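You operate a simulated robot arm through the tools that you are given. There is no shell and no other tool.

You are at the controls of a simulated robot arm. One attempt, no reset.

Task
The long rivets ran out: dock the refill and set the joiner's last rivet.
Fine: screw clamp tight on the white tube for it; blue riveter back, clamp loose after. Set down upright: blue riveter.

Only the result counts: the job must be done as asked and must still hold three seconds after the hand-in. Knocking over, shifting, dropping, spilling or breaking anything else fails it.

Robot
A 7-joint arm with a two-finger parallel gripper, fixed in place. Base frame: the origin is at the foot of the arm, x ahead of it, y to its left, z up; the work surface is at about z = 85. Readings come in cm, degrees, newtons and seconds.
With the tool pointing down near the work surface it reaches from about 30 to 70 cm from the base axis. Its first joint turns from -66.0 to 66.0 degrees. Payload 1.57 kg.
Tool frame: the origin (TCP) lies between the finger pads and is the grasp point; the fingertips stand 3 cm ahead of it; z points along the fingers, y is the line along which they close. The gripper opens to 11 cm. The fingers are 2.4 cm wide and 1.2 cm thick; the gripper's body (4.8 by 11.2 cm) begins 7.8 cm behind the TCP.
Orientation is told as [roll, pitch, yaw] about the base's x, y, z axes, in that order, counted from this pose: with the fingers straight down and closing along the base's y, the tool's x points along the base's -x, its y along +y and its z along -z.

Tools
- The arm moves only by the tool servo_tool. Its argument "motion" is one flat list of numbers, 7 for each row, row after row: the shift along the tool's x, y, z in units of 40 mm (1.0 is 40 mm), then the turn, a rotation vector about the tool's x, y, z in units of 5 degrees (1.0 is 5 degrees), then the closure in counts, from 0 (fully open) to 255 (shut). In form: [dx, dy, dz, rx, ry, rz, grip, dx, dy, dz, rx, ry, rz, grip, ...]. A call has 1 to 20 rows; each row shifts and turns the commanded pose from where the row before left it, along the tool's axes as they then stand. A call with a number of a shift or a turn outside -1 to 1 is refused whole. Each row takes 0.2 s and may step no farther than 5 cm and 8.6 degrees from the row before; otherwise, or with a gripper value out of range, the whole call is refused. A pose out of reach is approached as far as the arm can. The call stops where the force on the tool passes 40 N (or 10 N more than at its start, if that is more) or the arm is blocked; 0.2 s more then pass. The fingers move at their own pace (about 10.8 cm/s each) and stop on an object; they squeeze with about 37 N. The grip force told is the motor's: it shows also when the fingers shut on nothing. Time passes only in rows, and 0.2 s behind the last, so rows that do not move let the fingers close. The reply holds the time, the measured pose of the TCP, the force on the tool along the base axes, the opening and the grip force, in the units named above and with some noise, with the torque about the TCP (base axes, N m) and any sound that the robot's microphone picked up.
- Cameras (640 x 400 px; columns grow to the right, rows downward): "scene" is fixed at [17.74, -40.49, 140.8]; the picture's right is [0.65, -0.76, 0.00], its down [-0.40, -0.34, -0.85] and it looks along [0.65, 0.55, -0.52] (base axes); focal length 285 px, centre (320, 200). "wrist" rides on the gripper at [7, 1.6, -14.1] in the tool frame; the picture's right is [-0.23, 0.97, 0.00], its down [-0.86, -0.20, -0.48] and it looks along [-0.47, -0.11, 0.88] (tool axes); focal length 222 px, centre (320, 200). There is no depth. A picture from a camera that has moved, and an enlarged one, comes with that camera's place and axes in the base frame and with its lens.
- grab_frame(camera): a new picture of that camera. The clock stands still meanwhile.
- inspect(camera, box): a new picture of the part [left, top, right, bottom] of that camera's present view, enlarged. The clock stands still meanwhile.
- finish_job(): hands the job in; it is judged then, once.

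Places have to be worked out from the pictures, the camera data and where the tool is seen. Open the gripper and draw the arm clear of the work before you hand the job in, unless the task says otherwise.

The tools are called as name(argument=value, ...) on one line, values as JSON. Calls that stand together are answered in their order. servo_tool: Moves the arm, as the interface text tells. Its arguments: {"type":"object","properties":{"motion":{"type":"array"}},"required":["motion"]} The other tools are called the same way: grab_frame (camera) takes a picture; inspect (camera, box) takes an enlarged picture of a part of a camera's view; finish_job () hands the job in.

At the start:

```text
t: 0.0
eef_pos: [37.2, -5.51, 125.18]
orientation: [0.0, 0.0, 0.0]
contact_force: [0.1, -0.4, -0.7]
ft_torque: [0.02, 0.01, 0.0]
finger_gap: 11.03
grasp_force: 0.1
```

scene: 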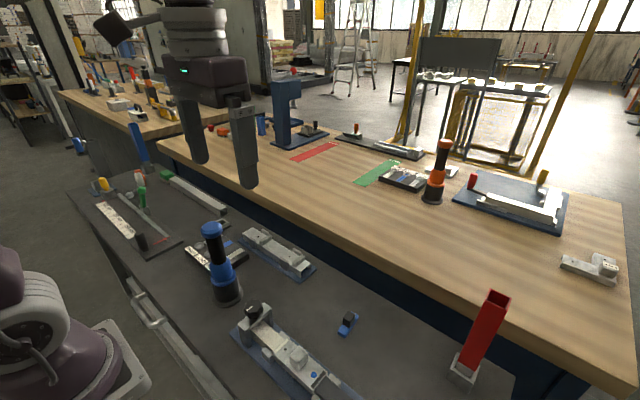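
wrist: 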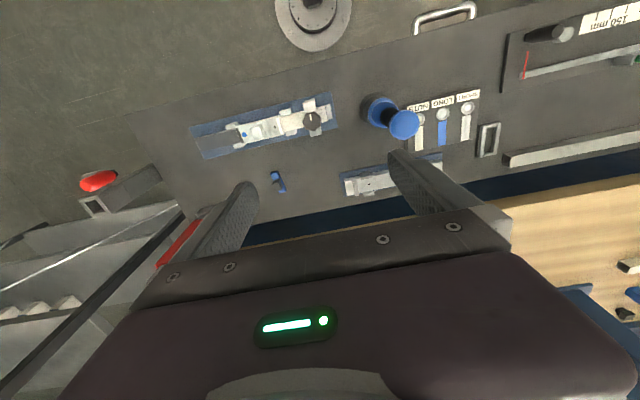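

I start by looking more closely at the scene with enlarged views before moving anything.

inspect(camera="scene", box=[160, 200, 400, 400])

inspect(camera="scene", box=[60, 150, 260, 280])

inspect(camera="scene", box=[340, 120, 640, 300])

inspect(camera="wrist", box=[180, 70, 500, 220])

inspect(camera="wrist", box=[340, 70, 500, 170])

```text
2.00 times, centred on (280, 300) of scene
camera zoom: at [17.74, -40.49, 140.8], right [0.65, -0.76, 0.0], down [-0.4, -0.34, -0.85], along [0.65, 0.55, -0.52], focal length 570 px, centre (400, 0)
```

zoom: 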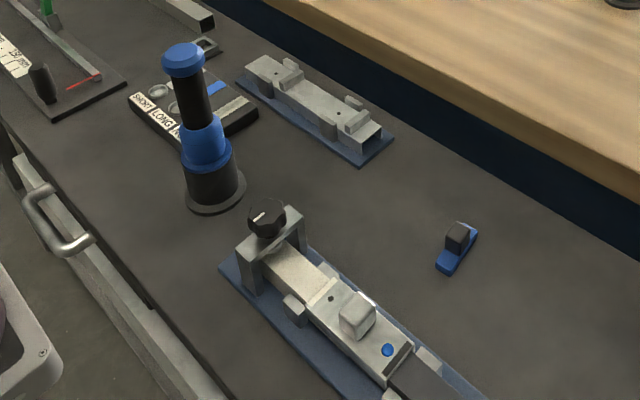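

```text
3.08 times, centred on (160, 215) of scene
camera zoom: at [17.74, -40.49, 140.8], right [0.65, -0.76, 0.0], down [-0.4, -0.34, -0.85], along [0.65, 0.55, -0.52], focal length 877 px, centre (812, 154)
```

zoom: 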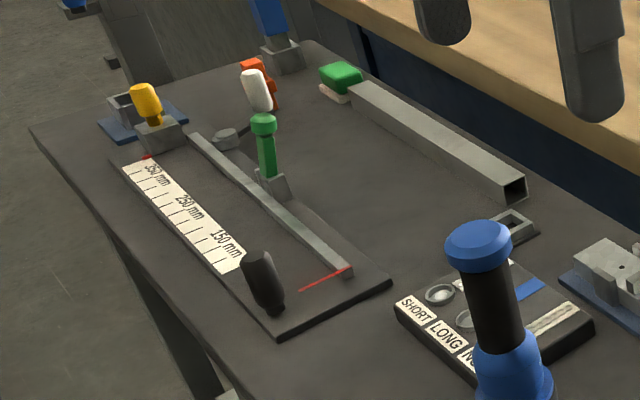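

```text
2.13 times, centred on (490, 210) of scene
camera zoom: at [17.74, -40.49, 140.8], right [0.65, -0.76, 0.0], down [-0.4, -0.34, -0.85], along [0.65, 0.55, -0.52], focal length 608 px, centre (-43, 179)
```

zoom: 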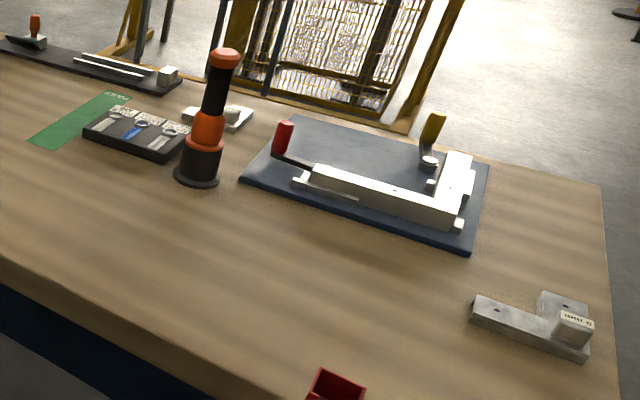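

```text
2.00 times, centred on (340, 145) of wrist
camera zoom: at [30.35, -3.9, 139.45], right [0.23, 0.97, 0.0], down [0.86, -0.2, 0.48], along [0.47, -0.11, -0.88], focal length 444 px, centre (280, 310)
```

zoom: 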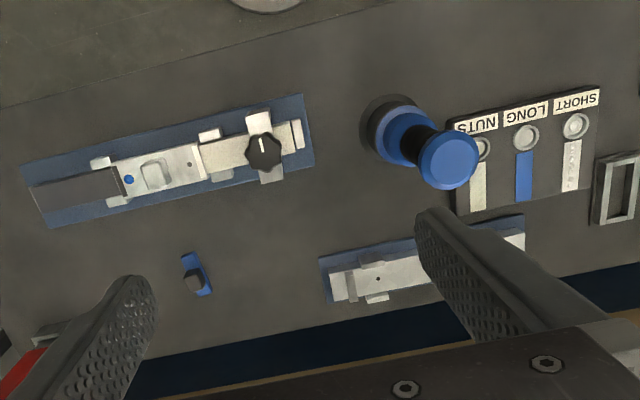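

```text
4.00 times, centred on (420, 120) of wrist
camera zoom: at [30.35, -3.9, 139.45], right [0.23, 0.97, 0.0], down [0.86, -0.2, 0.48], along [0.47, -0.11, -0.88], focal length 888 px, centre (-80, 520)
```

zoom: 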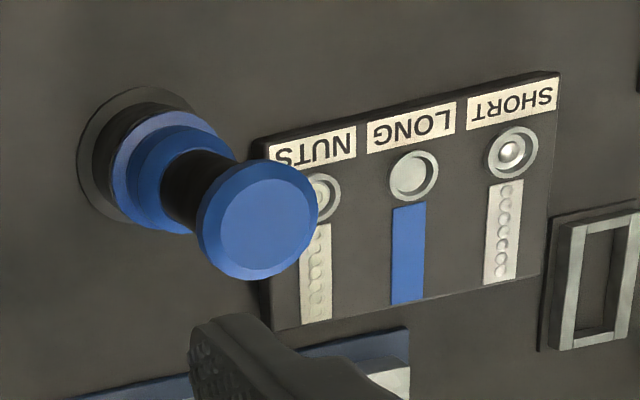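

The front fixture (knob clamp, white tube, joiner) is around x≈37–40, y≈-7 and the riveter stands near [40, 7]. The dispenser is near [44, 20], its LONG chute shows blue (empty), and the blue refill is near [51, -20]. I move above the dispenser to see it closely.

servo_tool(motion=[0.12, 0.875, 0, 0, 0, 0, 0, 0.12, 0.875, 0, 0, 0, 0, 0, 0.12, 0.875, 0, 0, 0, 0, 0, 0.12, 0.875, 0, 0, 0, 0, 0, 0.12, 0.875, 0, 0, 0, 0, 0, 0.12, 0.875, 0, 0, 0, 0, 0, 0.12, 0.875, 0, 0, 0, 0, 0, 0.12, 0.875, 0, 0, 0, 0, 0, 0, 0, 0.8, 0, 0, 0, 0, 0, 0, 0.8, 0, 0, 0, 0, 0, 0, 0.8, 0, 0, 0, 0])

grab_frame(camera="wrist")

grab_frame(camera="scene")

```text
t: 2.4
eef_pos: [33.28, 22.68, 115.63]
orientation: [0.0, 0.0, 0.1]
contact_force: [-0.3, 0.0, -0.4]
ft_torque: [-0.01, -0.01, 0.0]
finger_gap: 10.98
grasp_force: 0.1
```

```text
taken
camera wrist: at [26.47, 24.1, 129.77], right [0.23, 0.97, 0.0], down [0.86, -0.2, 0.48], along [0.47, -0.11, -0.88], focal length 222 px, centre (320, 200)
```

wrist: 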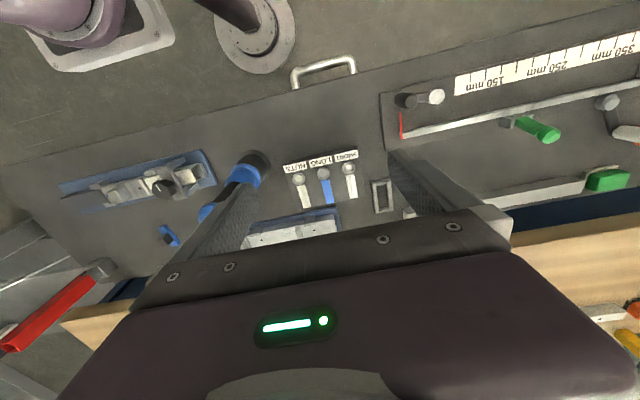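

```text
taken
```

scene: 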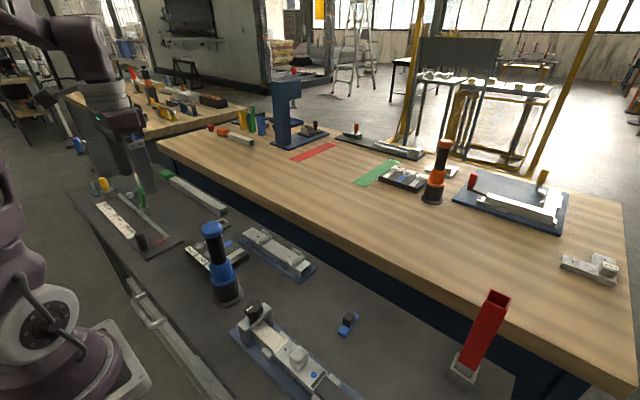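

I zoom in on the dispenser, the rectangular frame beside it, and the other items.

inspect(camera="wrist", box=[240, 130, 440, 255])

inspect(camera="wrist", box=[40, 130, 240, 260])

inspect(camera="scene", box=[160, 210, 320, 310])

inspect(camera="scene", box=[220, 290, 380, 400])

inspect(camera="wrist", box=[380, 30, 640, 200])

```text
3.20 times, centred on (340, 192) of wrist
camera zoom: at [26.47, 24.1, 129.77], right [0.23, 0.97, 0.0], down [0.86, -0.2, 0.48], along [0.47, -0.11, -0.88], focal length 711 px, centre (256, 224)
```

zoom: 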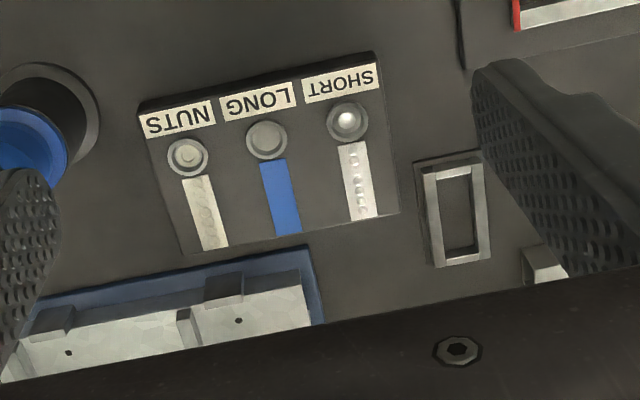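

```text
3.08 times, centred on (140, 195) of wrist
camera zoom: at [26.47, 24.1, 129.77], right [0.23, 0.97, 0.0], down [0.86, -0.2, 0.48], along [0.47, -0.11, -0.88], focal length 684 px, centre (874, 215)
```

zoom: 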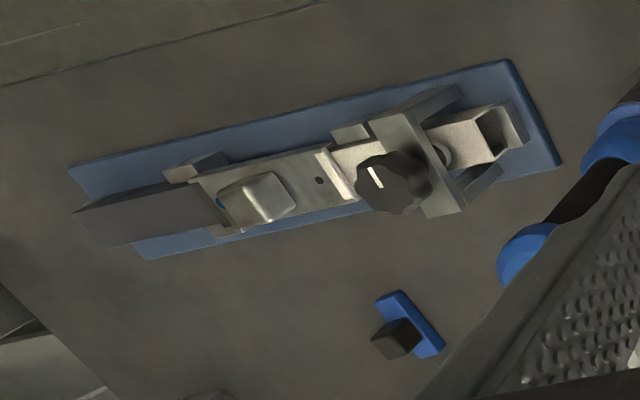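

```text
4.00 times, centred on (240, 260) of scene
camera zoom: at [17.74, -40.49, 140.8], right [0.65, -0.76, 0.0], down [-0.4, -0.34, -0.85], along [0.65, 0.55, -0.52], focal length 1140 px, centre (640, -40)
```

zoom: 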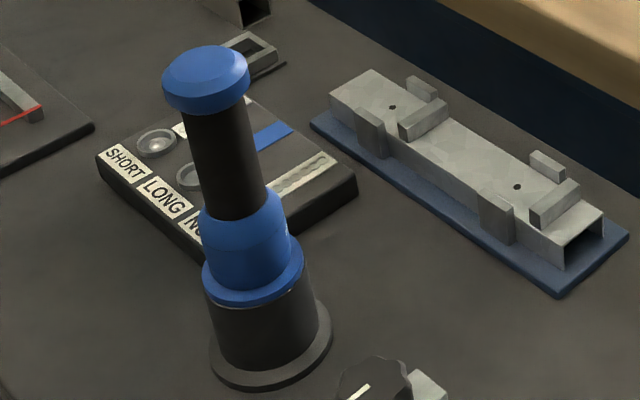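

```text
3.64 times, centred on (300, 345) of scene
camera zoom: at [17.74, -40.49, 140.8], right [0.65, -0.76, 0.0], down [-0.4, -0.34, -0.85], along [0.65, 0.55, -0.52], focal length 1036 px, centre (393, -327)
```

zoom: 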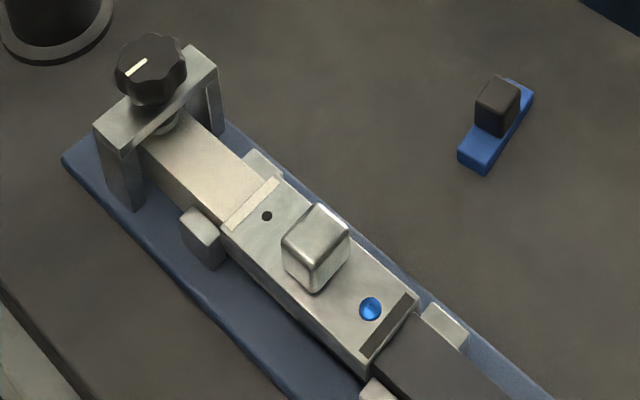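

```text
2.35 times, centred on (510, 115) of wrist
camera zoom: at [26.47, 24.1, 129.77], right [0.23, 0.97, 0.0], down [0.86, -0.2, 0.48], along [0.47, -0.11, -0.88], focal length 523 px, centre (-127, 400)
```

zoom: 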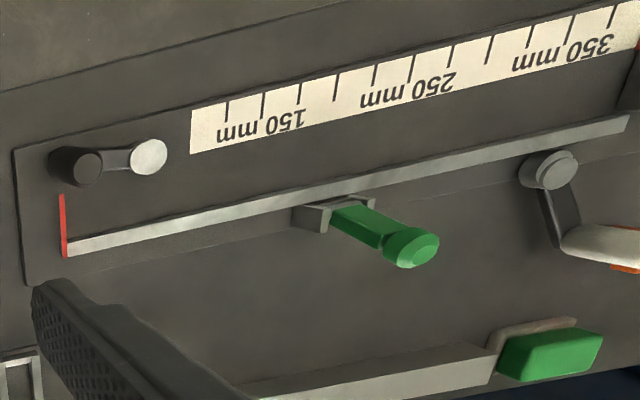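

The dispenser has NUTS/LONG/SHORT sockets near x≈43, with LONG at y≈20.9. There is a small rectangular frame near [52, 32] that could be the refill dock, so I move closer to it to check.

servo_tool(motion=[-0.65, 0.36, 0.58, 0, 0, 0, 0, -0.65, 0.36, 0.58, 0, 0, 0, 0, -0.65, 0.36, 0.58, 0, 0, 0, 0, -0.65, 0.36, 0.58, 0, 0, 0, 0, -0.65, 0.36, 0.58, 0, 0, 0, 0])

grab_frame(camera="wrist")

inspect(camera="wrist", box=[100, 80, 420, 280])

```text
t: 3.6
eef_pos: [46.42, 29.84, 104.27]
orientation: [0.0, 0.0, -0.1]
contact_force: [0.1, 0.6, -0.2]
ft_torque: [-0.01, 0.01, 0.01]
finger_gap: 10.99
grasp_force: 0.0
```

```text
taken
camera wrist: at [39.57, 31.35, 118.24], right [0.23, 0.97, 0.0], down [0.85, -0.2, 0.48], along [0.47, -0.11, -0.88], focal length 222 px, centre (320, 200)
```

wrist: 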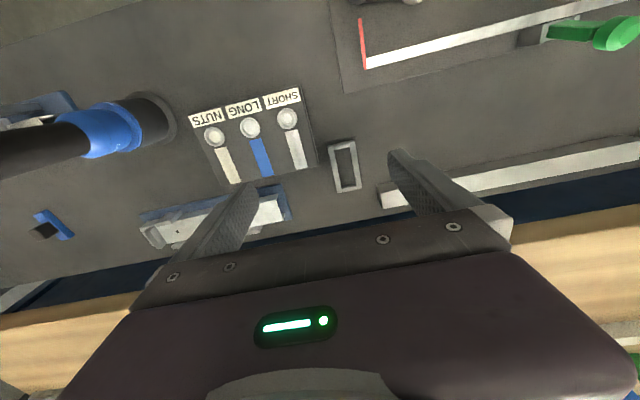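

```text
2.00 times, centred on (260, 180) of wrist
camera zoom: at [39.57, 31.35, 118.24], right [0.23, 0.97, 0.0], down [0.85, -0.2, 0.48], along [0.47, -0.11, -0.88], focal length 444 px, centre (440, 240)
```

zoom: 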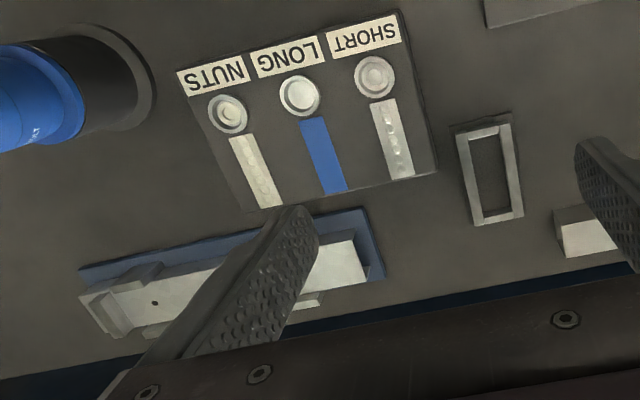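

The frame's inside is about 2.3 × 5.8 cm. I zoom in further on the frame and on the LONG strip to tell whether either is a recess.

inspect(camera="wrist", box=[180, 80, 320, 190])

inspect(camera="wrist", box=[310, 125, 380, 205])

inspect(camera="wrist", box=[20, 200, 90, 250])

inspect(camera="scene", box=[330, 300, 370, 340])

inspect(camera="scene", box=[200, 225, 260, 270])

```text
3.64 times, centred on (250, 135) of wrist
camera zoom: at [39.57, 31.35, 118.24], right [0.23, 0.97, 0.0], down [0.85, -0.2, 0.48], along [0.47, -0.11, -0.88], focal length 808 px, centre (574, 436)
```

zoom: 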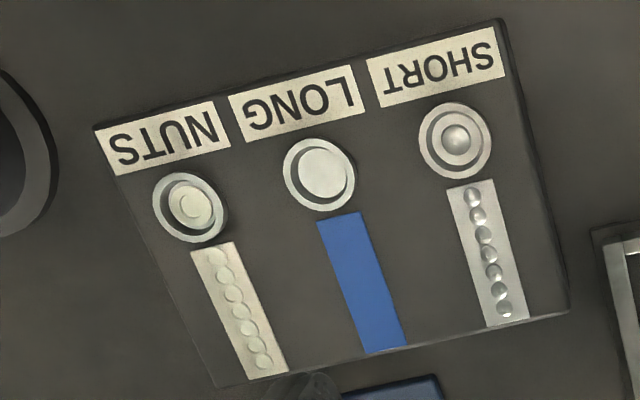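

```text
5.00 times, centred on (345, 165) of wrist
camera zoom: at [39.57, 31.35, 118.24], right [0.23, 0.97, 0.0], down [0.85, -0.2, 0.48], along [0.47, -0.11, -0.88], focal length 1111 px, centre (195, 375)
```

zoom: 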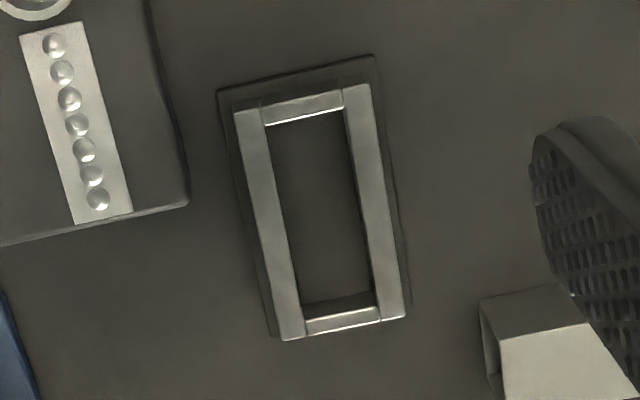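

```text
8.00 times, centred on (55, 225) of wrist
camera zoom: at [39.57, 31.35, 118.24], right [0.23, 0.97, 0.0], down [0.85, -0.2, 0.48], along [0.47, -0.11, -0.88], focal length 1777 px, centre (2440, 0)
```

zoom: 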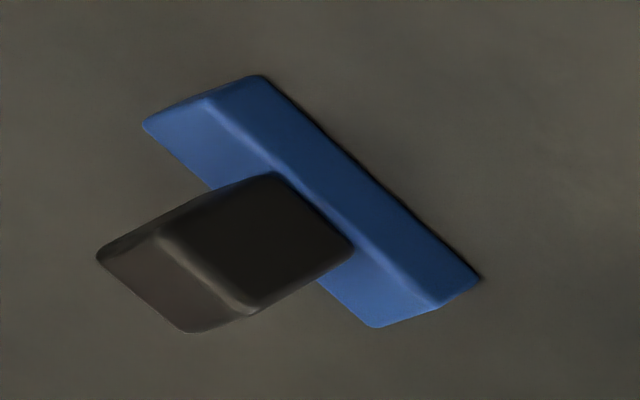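

```text
10.00 times, centred on (350, 320) of scene
camera zoom: at [17.74, -40.49, 140.8], right [0.65, -0.76, 0.0], down [-0.4, -0.34, -0.85], along [0.65, 0.55, -0.52], focal length 2849 px, centre (20, -1000)
```

zoom: 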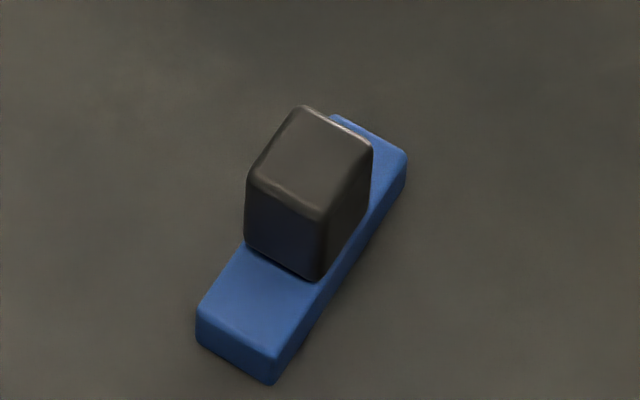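

```text
8.89 times, centred on (230, 248) of scene
camera zoom: at [17.74, -40.49, 140.8], right [0.65, -0.76, 0.0], down [-0.4, -0.34, -0.85], along [0.65, 0.55, -0.52], focal length 2533 px, centre (1120, -222)
```

zoom: 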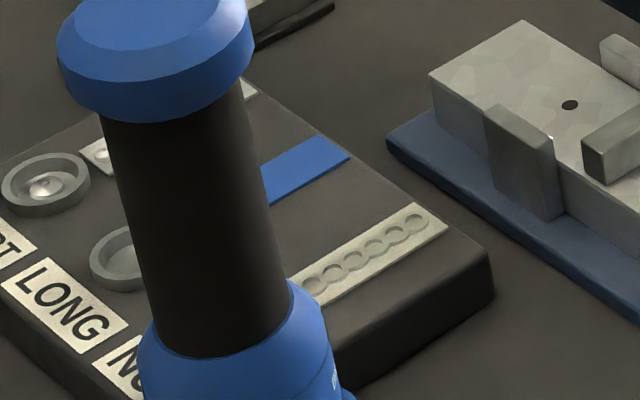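

The frame has four raised walls on a base plate, sized to hold the blue refill bar (about 5.8 cm long, lying roughly along x near [51, -20.4]). I rise clear of the riveter and go over to the refill.

servo_tool(motion=[0, 0, -0.9, 0, 0, 0, 0, 0, 0, -0.9, 0, 0, 0, 0, 0, 0, -0.9, 0, 0, 0, 0, 0, 0, -0.9, 0, 0, 0, 0, -0.088, -0.96, 0, 0, 0, 0, 0, -0.088, -0.96, 0, 0, 0, 0, 0, -0.088, -0.96, 0, 0, 0, 0, 0, -0.088, -0.96, 0, 0, 0, 0, 0, -0.088, -0.96, 0, 0, 0, 0, 0, -0.088, -0.96, 0, 0, 0, 0, 0, -0.088, -0.96, 0, 0, 0, 0, 0, -0.088, -0.96, 0, 0, 0, 0, 0, -0.088, -0.96, 0, 0, 0, 0, 0, -0.088, -0.96, 0, 0, 0, 0, 0, -0.088, -0.96, 0, 0, 0, 0, 0, -0.088, -0.96, 0, 0, 0, 0, 0, -0.088, -0.96, 0, 0, 0, 0, 0])

servo_tool(motion=[0, 0, 0.9, 0, 0, 0, 0, 0, 0, 0.9, 0, 0, 0, 0, 0, 0, 0.9, 0, 0, 0, 0, 0, 0, 0.9, 0, 0, 0, 0])

grab_frame(camera="wrist")

inspect(camera="wrist", box=[260, 100, 420, 200])

```text
t: 7.2
eef_pos: [50.82, -20.21, 118.37]
orientation: [-0.1, 0.0, 0.1]
contact_force: [-0.3, -0.4, -0.2]
ft_torque: [0.05, 0.01, 0.02]
finger_gap: 10.99
grasp_force: 0.0
```

```text
t: 8.2
eef_pos: [50.89, -20.17, 104.05]
orientation: [0.0, 0.0, -0.1]
contact_force: [-0.1, 0.6, 0.6]
ft_torque: [-0.03, -0.04, 0.0]
finger_gap: 10.98
grasp_force: 0.1
```

```text
taken
camera wrist: at [44.02, -18.6, 118.27], right [0.23, 0.97, 0.0], down [0.86, -0.2, 0.48], along [0.47, -0.11, -0.88], focal length 222 px, centre (320, 200)
```

wrist: 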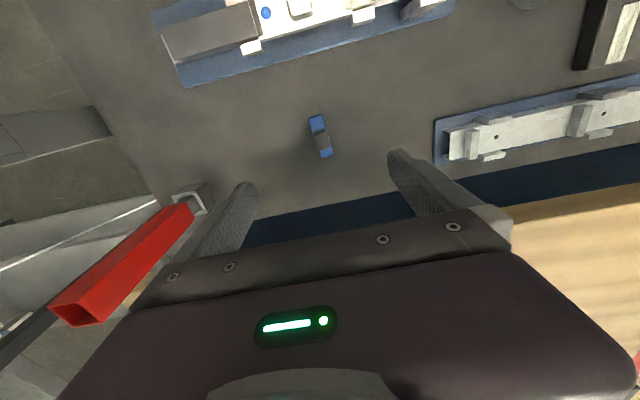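

```text
4.00 times, centred on (340, 150) of wrist
camera zoom: at [44.02, -18.6, 118.27], right [0.23, 0.97, 0.0], down [0.86, -0.2, 0.48], along [0.47, -0.11, -0.88], focal length 888 px, centre (240, 400)
```

zoom: 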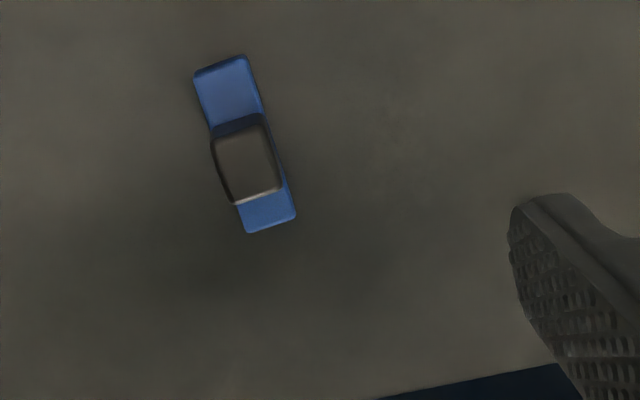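

The refill bar's centre is near [51.2, -20.0], turned about 4.7° from x, with its black grip block centred on it and topping out near z≈87.5. I check how high the dock's walls stand before choosing the grip height.

inspect(camera="scene", box=[205, 205, 255, 240])

inspect(camera="scene", box=[330, 300, 370, 340])

grab_frame(camera="scene")

```text
11.43 times, centred on (230, 222) of scene
camera zoom: at [17.74, -40.49, 140.8], right [0.65, -0.76, 0.0], down [-0.4, -0.34, -0.85], along [0.65, 0.55, -0.52], focal length 3256 px, centre (1349, -57)
```

zoom: 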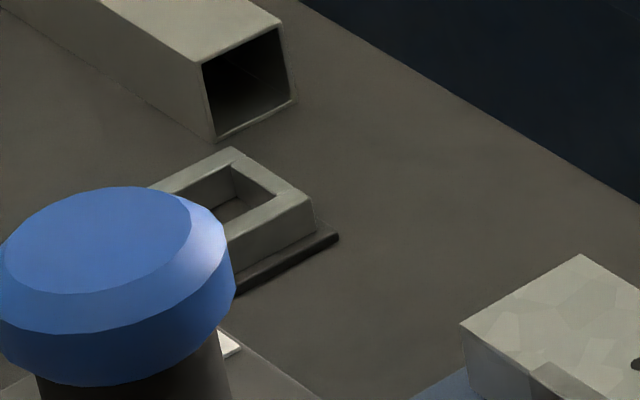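

```text
10.00 times, centred on (350, 320) of scene
camera zoom: at [17.74, -40.49, 140.8], right [0.65, -0.76, 0.0], down [-0.4, -0.34, -0.85], along [0.65, 0.55, -0.52], focal length 2849 px, centre (20, -1000)
```

zoom: 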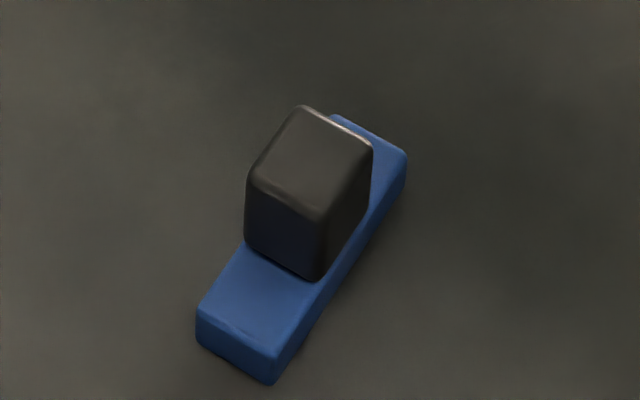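

```text
taken
```

scene: 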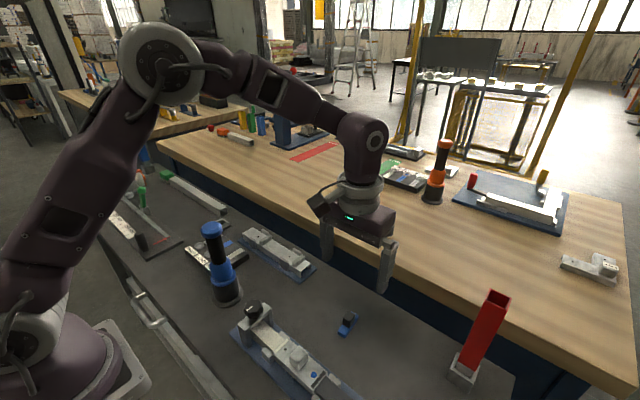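

The dock walls top out near z≈86.5 and its centre is about [52.05, 32.48], aligned with x; the refill bar should fit with about 2 mm of play. I line up over the refill, yaw to it and come partway down.

servo_tool(motion=[-0.0875, 0.0425, 0, 0, 0, -0.94, 0, 0, 0, 0.75, 0, 0, 0, 0, 0, 0, 0.75, 0, 0, 0, 0, 0, 0, 0.75, 0, 0, 0, 0, 0, 0, 0.5, 0, 0, 0, 0, 0, 0, 0, 0, 0, 0, 90])

grab_frame(camera="wrist")

inspect(camera="wrist", box=[220, 110, 420, 235])

```text
t: 9.6
eef_pos: [51.26, -19.89, 93.17]
orientation: [0.0, 0.0, 4.7]
contact_force: [0.1, -0.7, 0.4]
ft_torque: [-0.01, 0.02, -0.01]
finger_gap: 7.13
grasp_force: 0.0
```

```text
taken
camera wrist: at [44.33, -19.06, 107.29], right [0.15, 0.99, 0.0], down [0.87, -0.13, 0.48], along [0.47, -0.07, -0.88], focal length 222 px, centre (320, 200)
```

wrist: 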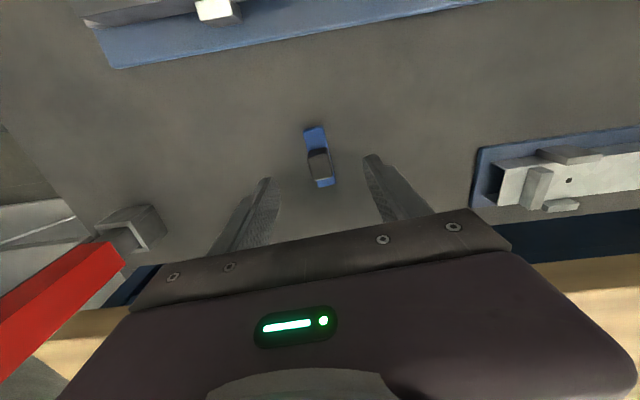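

```text
3.20 times, centred on (320, 172) of wrist
camera zoom: at [44.33, -19.06, 107.29], right [0.15, 0.99, 0.0], down [0.87, -0.13, 0.48], along [0.47, -0.07, -0.88], focal length 711 px, centre (320, 288)
```

zoom: 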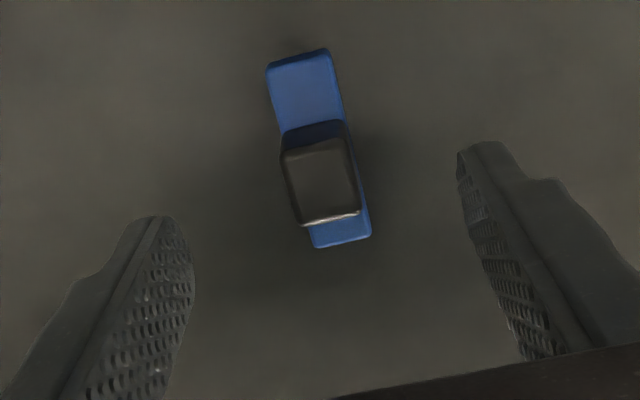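

The block sits between the fingers, centred about 1 mm off. I descend so the fingertips sit just above the bar and close on the black block.

servo_tool(motion=[-0.02, -0.03, 0.5, 0, 0, 0, 90, 0, 0, 0.43, 0, 0, 0, 90, 0, 0, 0, 0, 0, 0, 90, 0, 0, 0, 0, 0, 0, 255, 0, 0, 0, 0, 0, 0, 255, 0, 0, 0, 0, 0, 0, 255])

inspect(camera="wrist", box=[220, 110, 420, 235])

inspect(camera="scene", box=[310, 270, 410, 350])

```text
t: 11.0
eef_pos: [51.4, -20.21, 89.49]
orientation: [0.0, 0.0, 4.8]
contact_force: [0.0, -1.2, 0.9]
ft_torque: [0.03, 0.01, 0.03]
finger_gap: 1.85
grasp_force: 32.5
```

```text
3.20 times, centred on (320, 172) of wrist
camera zoom: at [44.43, -19.13, 103.58], right [0.15, 0.99, 0.0], down [0.87, -0.13, 0.48], along [0.47, -0.07, -0.88], focal length 711 px, centre (320, 288)
```

zoom: 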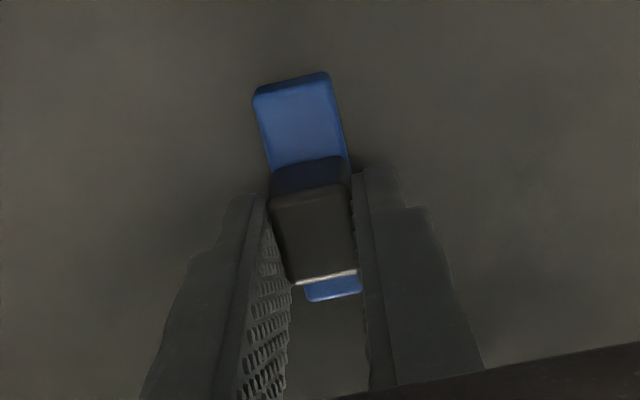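

```text
5.00 times, centred on (360, 310) of scene
camera zoom: at [17.74, -40.49, 140.8], right [0.65, -0.76, 0.0], down [-0.4, -0.34, -0.85], along [0.65, 0.55, -0.52], focal length 1425 px, centre (120, -350)
```

zoom: 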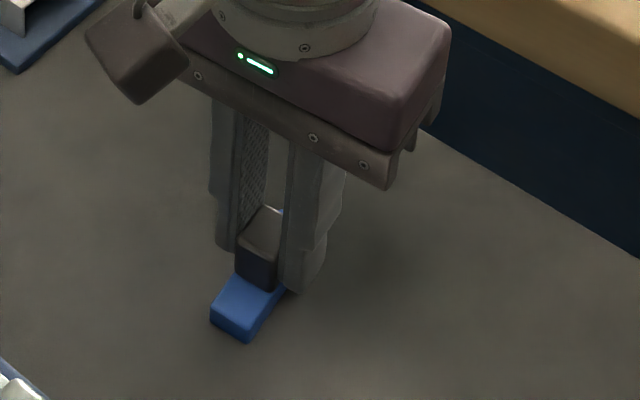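

The gripper holds the block (gap 1.85 cm). I lift it, turn back to yaw 0 and carry it high across to above the dock.

servo_tool(motion=[0, 0, -0.5, 0, 0, 0, 255, 0, 0, -0.9, 0, 0, 0.475, 255, 0, 0, -0.95, 0, 0, 0.475, 255, 0, 0, -0.95, 0, 0, 0, 255, 0, 0, -0.95, 0, 0, 0, 255, 0, 0, -0.95, 0, 0, 0, 255, 0, 0, -0.8, 0, 0, 0, 255])

servo_tool(motion=[-0.0125, 0.939, 0, 0, 0, 0, 255, -0.0125, 0.939, 0, 0, 0, 0, 255, -0.0125, 0.939, 0, 0, 0, 0, 255, -0.0125, 0.939, 0, 0, 0, 0, 255, -0.0125, 0.939, 0, 0, 0, 0, 255, -0.0125, 0.939, 0, 0, 0, 0, 255, -0.0125, 0.939, 0, 0, 0, 0, 255, -0.0125, 0.939, 0, 0, 0, 0, 255, -0.0125, 0.939, 0, 0, 0, 0, 255, -0.0125, 0.939, 0, 0, 0, 0, 255, -0.0125, 0.939, 0, 0, 0, 0, 255, -0.0125, 0.939, 0, 0, 0, 0, 255, -0.0125, 0.939, 0, 0, 0, 0, 255, -0.0125, 0.939, 0, 0, 0, 0, 255, 0, 0, 0, 0, 0, 0, 255])

grab_frame(camera="wrist")

```text
t: 12.6
eef_pos: [51.42, -20.1, 113.43]
orientation: [0.1, 0.0, -0.1]
contact_force: [-0.2, 0.0, -0.4]
ft_torque: [0.0, 0.0, 0.01]
finger_gap: 1.88
grasp_force: 33.2
```

```text
t: 15.8
eef_pos: [52.1, 32.61, 113.43]
orientation: [-0.1, 0.0, -0.1]
contact_force: [0.9, -0.2, -0.2]
ft_torque: [-0.02, 0.0, 0.0]
finger_gap: 1.92
grasp_force: 32.9
```

```text
taken
camera wrist: at [45.24, 34.15, 127.55], right [0.23, 0.97, 0.0], down [0.86, -0.2, 0.48], along [0.46, -0.11, -0.88], focal length 222 px, centre (320, 200)
```

wrist: 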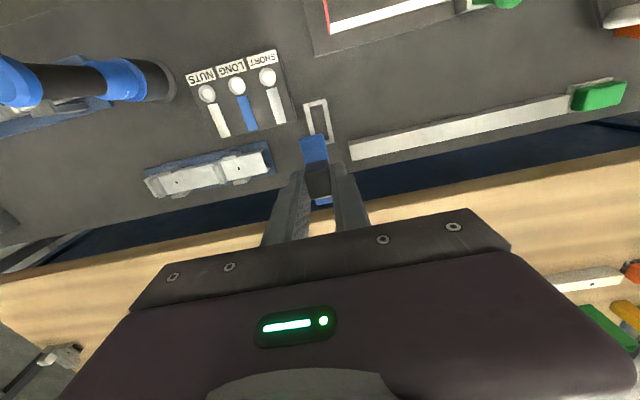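

The bar is held and aligned. I lower it to about 4 cm above the dock and check the alignment.

servo_tool(motion=[0, 0, 0.97, 0, 0, 0, 255, 0, 0, 0.97, 0, 0, 0, 255, 0, 0, 0.97, 0, 0, 0, 255, 0, 0, 0.97, 0, 0, 0, 255, 0, 0, 0.9, 0, 0, 0, 255, 0, 0, 0, 0, 0, 0, 255])

inspect(camera="wrist", box=[220, 90, 420, 215])

inspect(camera="scene", box=[190, 180, 270, 240])

```text
t: 17.2
eef_pos: [52.19, 32.67, 94.31]
orientation: [-0.1, 0.0, -0.1]
contact_force: [0.2, 0.0, -0.7]
ft_torque: [-0.01, 0.01, -0.01]
finger_gap: 1.88
grasp_force: 33.5
```

```text
3.20 times, centred on (320, 152) of wrist
camera zoom: at [45.3, 34.08, 108.35], right [0.23, 0.97, 0.0], down [0.85, -0.2, 0.48], along [0.47, -0.11, -0.88], focal length 711 px, centre (320, 352)
```

zoom: 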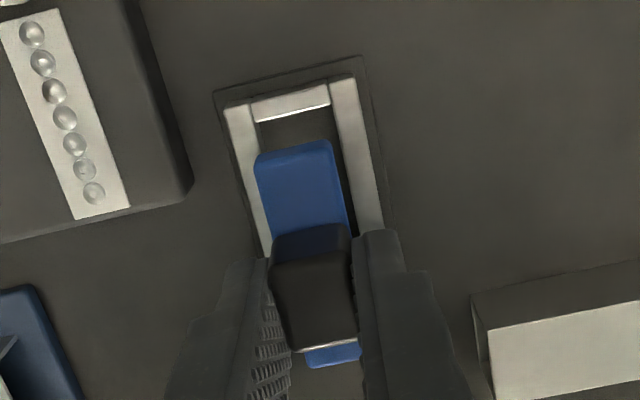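

```text
6.67 times, centred on (230, 210) of scene
camera zoom: at [17.74, -40.49, 140.8], right [0.65, -0.76, 0.0], down [-0.4, -0.34, -0.85], along [0.65, 0.55, -0.52], focal length 1900 px, centre (920, 133)
```

zoom: 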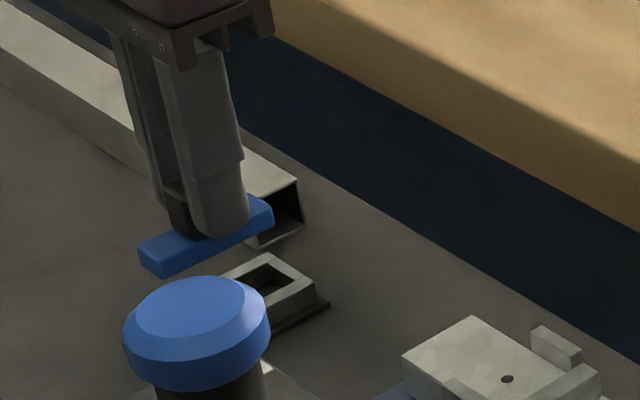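

By my estimate the bar is centred over the dock opening to within about 1 mm. I lower it into the frame in small steps while watching the force.

servo_tool(motion=[0, -0.01, 0.5, 0, 0, 0, 255, 0, 0, 0.2, 0, 0, 0, 255, 0, 0, 0.15, 0, 0, 0, 255, 0, 0, 0.08, 0, 0, 0, 255, 0, 0, 0, 0, 0, 0, 255])

inspect(camera="wrist", box=[220, 90, 420, 215])

```text
t: 18.4
eef_pos: [52.19, 32.55, 90.44]
orientation: [0.0, 0.1, -0.1]
contact_force: [-0.7, -0.2, -0.9]
ft_torque: [-0.02, 0.02, -0.01]
finger_gap: 1.9
grasp_force: 32.9
```

```text
3.20 times, centred on (320, 152) of wrist
camera zoom: at [45.28, 34.08, 104.65], right [0.23, 0.97, 0.0], down [0.85, -0.2, 0.48], along [0.47, -0.11, -0.88], focal length 711 px, centre (320, 352)
```

zoom: 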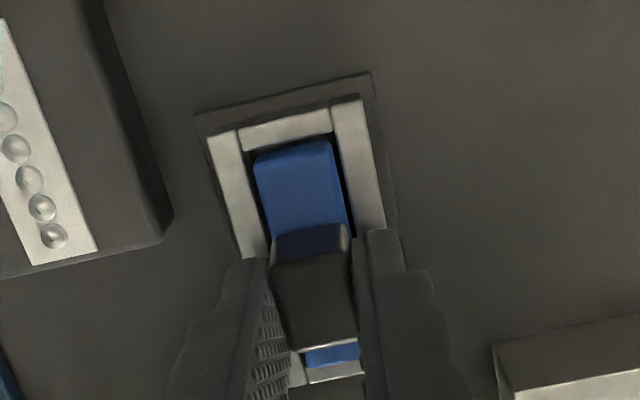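

The bar is entering the frame cleanly with no side force. I keep lowering it until it seats.

servo_tool(motion=[0, 0, 0.06, 0, 0, 0, 255, 0, 0, 0.06, 0, 0, 0, 255, 0, 0, 0.05, 0, 0, 0, 255, 0, 0, 0, 0, 0, 0, 255])

inspect(camera="scene", box=[190, 180, 270, 240])

```text
t: 19.4
eef_pos: [52.2, 32.46, 89.95]
orientation: [-0.1, 0.0, -0.2]
contact_force: [-1.1, 0.3, -0.3]
ft_torque: [0.02, -0.02, -0.01]
finger_gap: 1.9
grasp_force: 32.8
```

```text
6.67 times, centred on (230, 210) of scene
camera zoom: at [17.74, -40.49, 140.8], right [0.65, -0.76, 0.0], down [-0.4, -0.34, -0.85], along [0.65, 0.55, -0.52], focal length 1900 px, centre (920, 133)
```

zoom: 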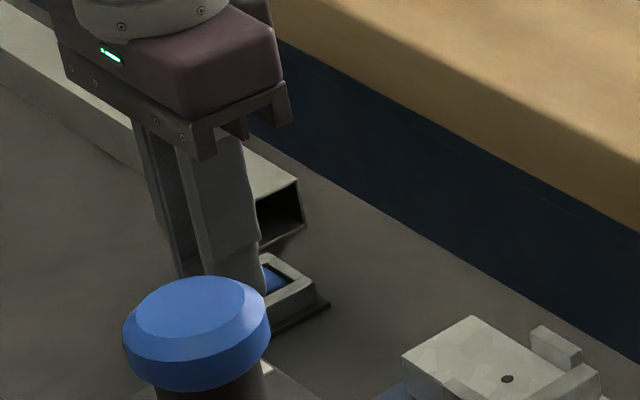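

There is no contact yet, so I keep lowering in smaller steps.

servo_tool(motion=[0, 0, 0.04, 0, 0, 0, 255, 0, 0, 0.04, 0, 0, 0, 255, 0, 0, 0, 0, 0, 0, 255])

inspect(camera="wrist", box=[220, 90, 420, 215])

```text
t: 20.2
eef_pos: [52.18, 32.58, 89.62]
orientation: [0.1, -0.2, -0.1]
contact_force: [-1.8, -1.3, 24.7]
ft_torque: [-0.06, 0.03, 0.02]
finger_gap: 1.87
grasp_force: 33.2
```

```text
3.20 times, centred on (320, 152) of wrist
camera zoom: at [45.28, 34.07, 103.78], right [0.23, 0.97, 0.0], down [0.85, -0.2, 0.48], along [0.47, -0.11, -0.88], focal length 711 px, centre (320, 352)
```

zoom: 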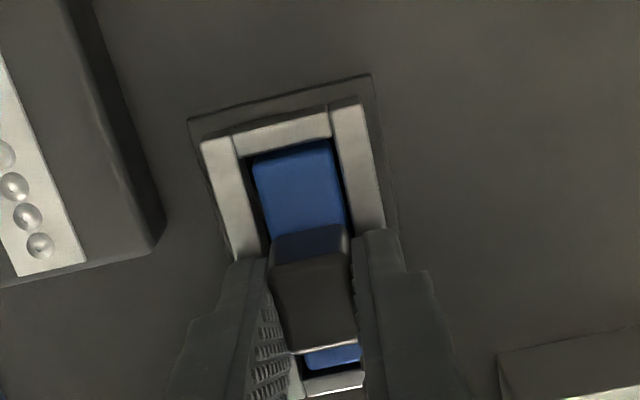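

A downward force of 24.7 N at z≈89.6 means the bar is seated on the dock floor. I relieve the force, open a little and retreat straight up.

servo_tool(motion=[0, 0, -0.05, 0, 0, 0, 255, 0, 0, 0, 0, 0, 0, 175, 0, 0, 0, 0, 0, 0, 175, 0, 0, -0.3, 0, 0, 0, 175, 0, 0, -0.7, 0, 0, 0, 175, 0, 0, -0.9, 0, 0, 0, 175, 0, 0, -0.9, 0, 0, 0, 175, 0, 0, -0.9, 0, 0, 0, 0])

grab_frame(camera="wrist")

inspect(camera="wrist", box=[180, 60, 380, 185])

inspect(camera="scene", box=[160, 200, 280, 290])

```text
t: 22.0
eef_pos: [52.29, 32.52, 104.67]
orientation: [0.0, 0.0, -0.1]
contact_force: [-0.2, -0.5, 0.3]
ft_torque: [0.01, 0.0, -0.02]
finger_gap: 10.99
grasp_force: 0.0
```

```text
taken
camera wrist: at [45.31, 34.09, 118.72], right [0.23, 0.97, 0.0], down [0.85, -0.2, 0.48], along [0.47, -0.11, -0.88], focal length 222 px, centre (320, 200)
```

wrist: 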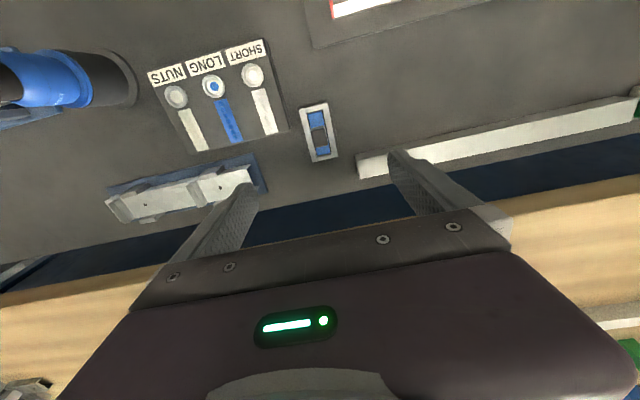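

```text
3.20 times, centred on (280, 122) of wrist
camera zoom: at [45.31, 34.09, 118.72], right [0.23, 0.97, 0.0], down [0.85, -0.2, 0.48], along [0.47, -0.11, -0.88], focal length 711 px, centre (448, 448)
```

zoom: 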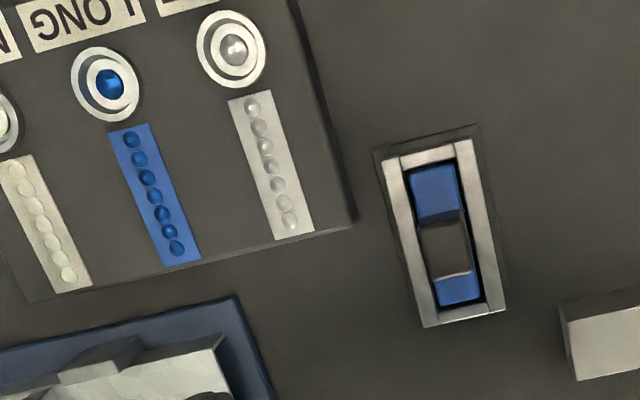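

```text
4.44 times, centred on (220, 245) of scene
camera zoom: at [17.74, -40.49, 140.8], right [0.65, -0.76, 0.0], down [-0.4, -0.34, -0.85], along [0.65, 0.55, -0.52], focal length 1266 px, centre (764, 0)
```

zoom: 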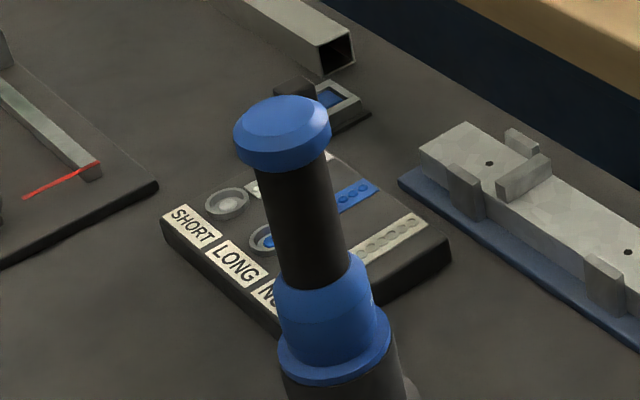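

The refill is docked: a blue rivet now sits in the LONG socket and the chute shows rivets. Next comes the clamp, so I rise and travel over to its knob.

servo_tool(motion=[0, 0, -0.95, 0, 0, 0, 0, 0, 0, -0.95, 0, 0, 0, 0, 0, 0, -0.95, 0, 0, 0, 0, 0, 0, -0.95, 0, 0, 0, 0, 0.341, -0.902, 0, 0, 0, 0, 0, 0.341, -0.902, 0, 0, 0, 0, 0, 0.341, -0.902, 0, 0, 0, 0, 0, 0.341, -0.902, 0, 0, 0, 0, 0, 0.341, -0.902, 0, 0, 0, 0, 0, 0.341, -0.902, 0, 0, 0, 0, 0, 0.341, -0.902, 0, 0, 0, 0, 0, 0.341, -0.902, 0, 0, 0, 0, 0, 0.341, -0.902, 0, 0, 0, 0, 0, 0.341, -0.902, 0, 0, 0, 0, 0, 0.341, -0.902, 0, 0, 0, 0, 0])

servo_tool(motion=[0, 0, 0.9, 0, 0, 0, 0, 0, 0, 0.9, 0, 0, 0, 0])

grab_frame(camera="wrist")

inspect(camera="wrist", box=[120, 80, 400, 255])

grab_frame(camera="scene")

```text
t: 25.2
eef_pos: [36.03, -8.27, 116.8]
orientation: [0.1, 0.0, -0.1]
contact_force: [0.2, -0.8, 0.1]
ft_torque: [-0.01, 0.03, 0.0]
finger_gap: 10.97
grasp_force: 0.0
out of reach, approached as far as the arm can: row 3, 4
```

```text
t: 25.8
eef_pos: [35.92, -8.15, 109.54]
orientation: [0.0, 0.0, -0.2]
contact_force: [0.4, -0.2, -0.3]
ft_torque: [0.02, 0.03, 0.02]
finger_gap: 11.01
grasp_force: 0.0
```

```text
taken
camera wrist: at [29.08, -6.68, 123.69], right [0.23, 0.97, 0.0], down [0.85, -0.2, 0.48], along [0.47, -0.11, -0.88], focal length 222 px, centre (320, 200)
```

wrist: 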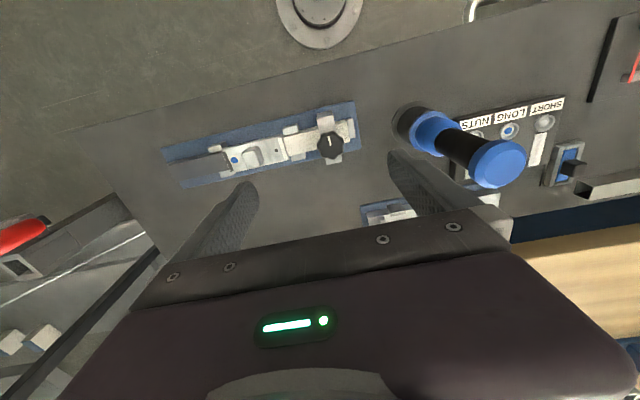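

```text
2.29 times, centred on (260, 168) of wrist
camera zoom: at [29.08, -6.68, 123.69], right [0.23, 0.97, 0.0], down [0.85, -0.2, 0.48], along [0.47, -0.11, -0.88], focal length 508 px, centre (457, 274)
```

zoom: 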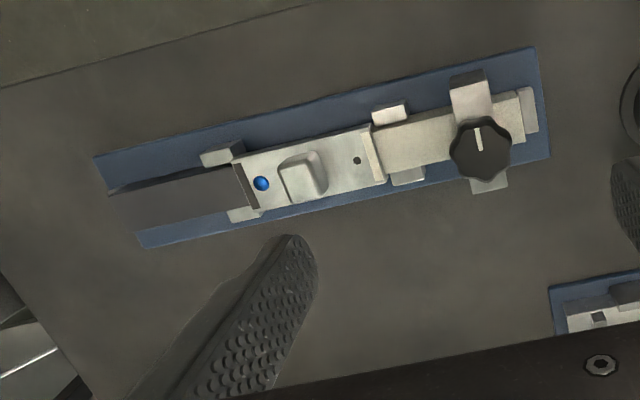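

```text
taken
```

scene: 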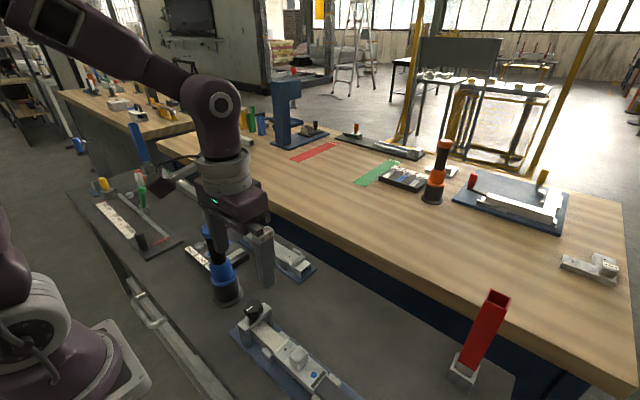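

The knob's top centre triangulates to about [36.95, -7.08, 94.2] with a diameter of about 3.6 cm, and the open rivet hole to about [37.0, -15.4, 89.5]. I zoom in on the clamp for heights.

inspect(camera="scene", box=[225, 290, 305, 345])

inspect(camera="wrist", box=[270, 95, 370, 175])

inspect(camera="scene", box=[195, 215, 265, 310])

```text
7.27 times, centred on (265, 318) of scene
camera zoom: at [17.74, -40.49, 140.8], right [0.65, -0.76, 0.0], down [-0.4, -0.34, -0.85], along [0.65, 0.55, -0.52], focal length 2072 px, centre (720, -654)
```

zoom: 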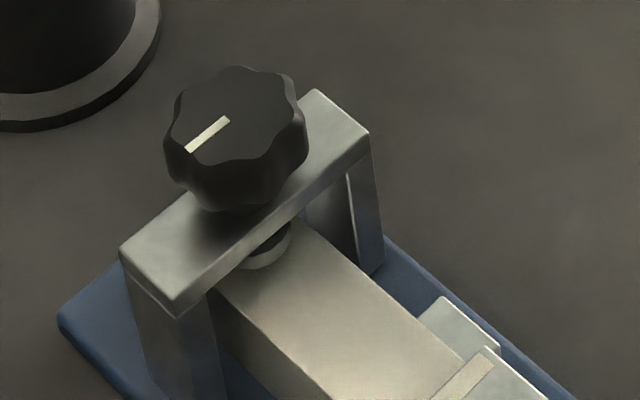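

```text
5.00 times, centred on (320, 135) of wrist
camera zoom: at [29.08, -6.68, 123.69], right [0.23, 0.97, 0.0], down [0.85, -0.2, 0.48], along [0.47, -0.11, -0.88], focal length 1111 px, centre (320, 525)
```

zoom: 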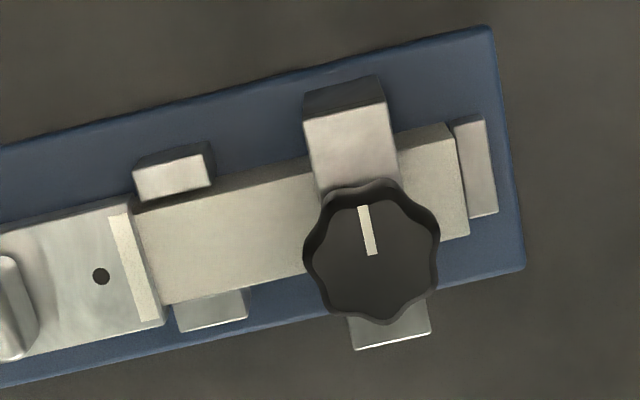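

```text
4.21 times, centred on (230, 262) of scene
camera zoom: at [17.74, -40.49, 140.8], right [0.65, -0.76, 0.0], down [-0.4, -0.34, -0.85], along [0.65, 0.55, -0.52], focal length 1200 px, centre (699, -63)
```

zoom: 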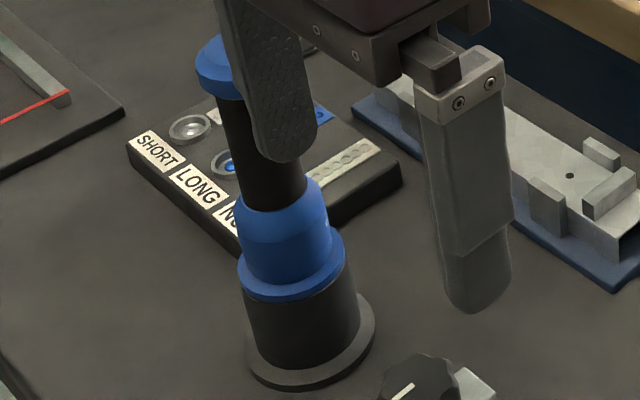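

The knob spans about z 92.6–94.2 and the bridge top below it is about 91.8, so the fingertips can grip at z≈92.7. Clockwise from above tightens it, so I centre over the knob and pre-rotate counter-clockwise to gain turning range.

servo_tool(motion=[-0.27, 0.2675, 0.8, 0, 0, 0, 128, 0, 0, 0.8, 0, 0, 0, 128, 0, 0, 0.8, 0, 0, 0, 128, 0, 0, 0, 0, 0, 0, 128])

grab_frame(camera="wrist")

inspect(camera="wrist", box=[220, 110, 420, 235])

```text
t: 26.8
eef_pos: [37.25, -7.2, 99.91]
orientation: [0.0, 0.0, -0.1]
contact_force: [-0.3, 0.6, -0.2]
ft_torque: [0.03, -0.03, 0.01]
finger_gap: 5.47
grasp_force: 0.0
```

```text
taken
camera wrist: at [30.24, -5.71, 114.06], right [0.23, 0.97, 0.0], down [0.85, -0.2, 0.48], along [0.47, -0.11, -0.88], focal length 222 px, centre (320, 200)
```

wrist: 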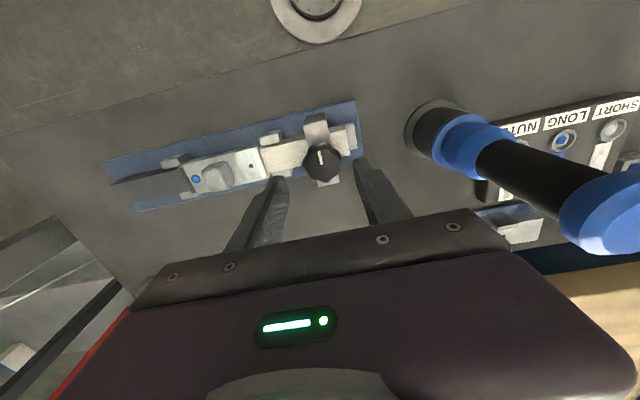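

```text
3.20 times, centred on (320, 172) of wrist
camera zoom: at [30.24, -5.71, 114.06], right [0.23, 0.97, 0.0], down [0.85, -0.2, 0.48], along [0.47, -0.11, -0.88], focal length 711 px, centre (320, 288)
```

zoom: 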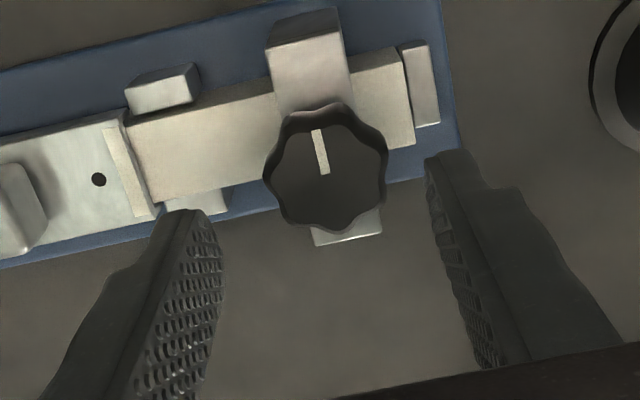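

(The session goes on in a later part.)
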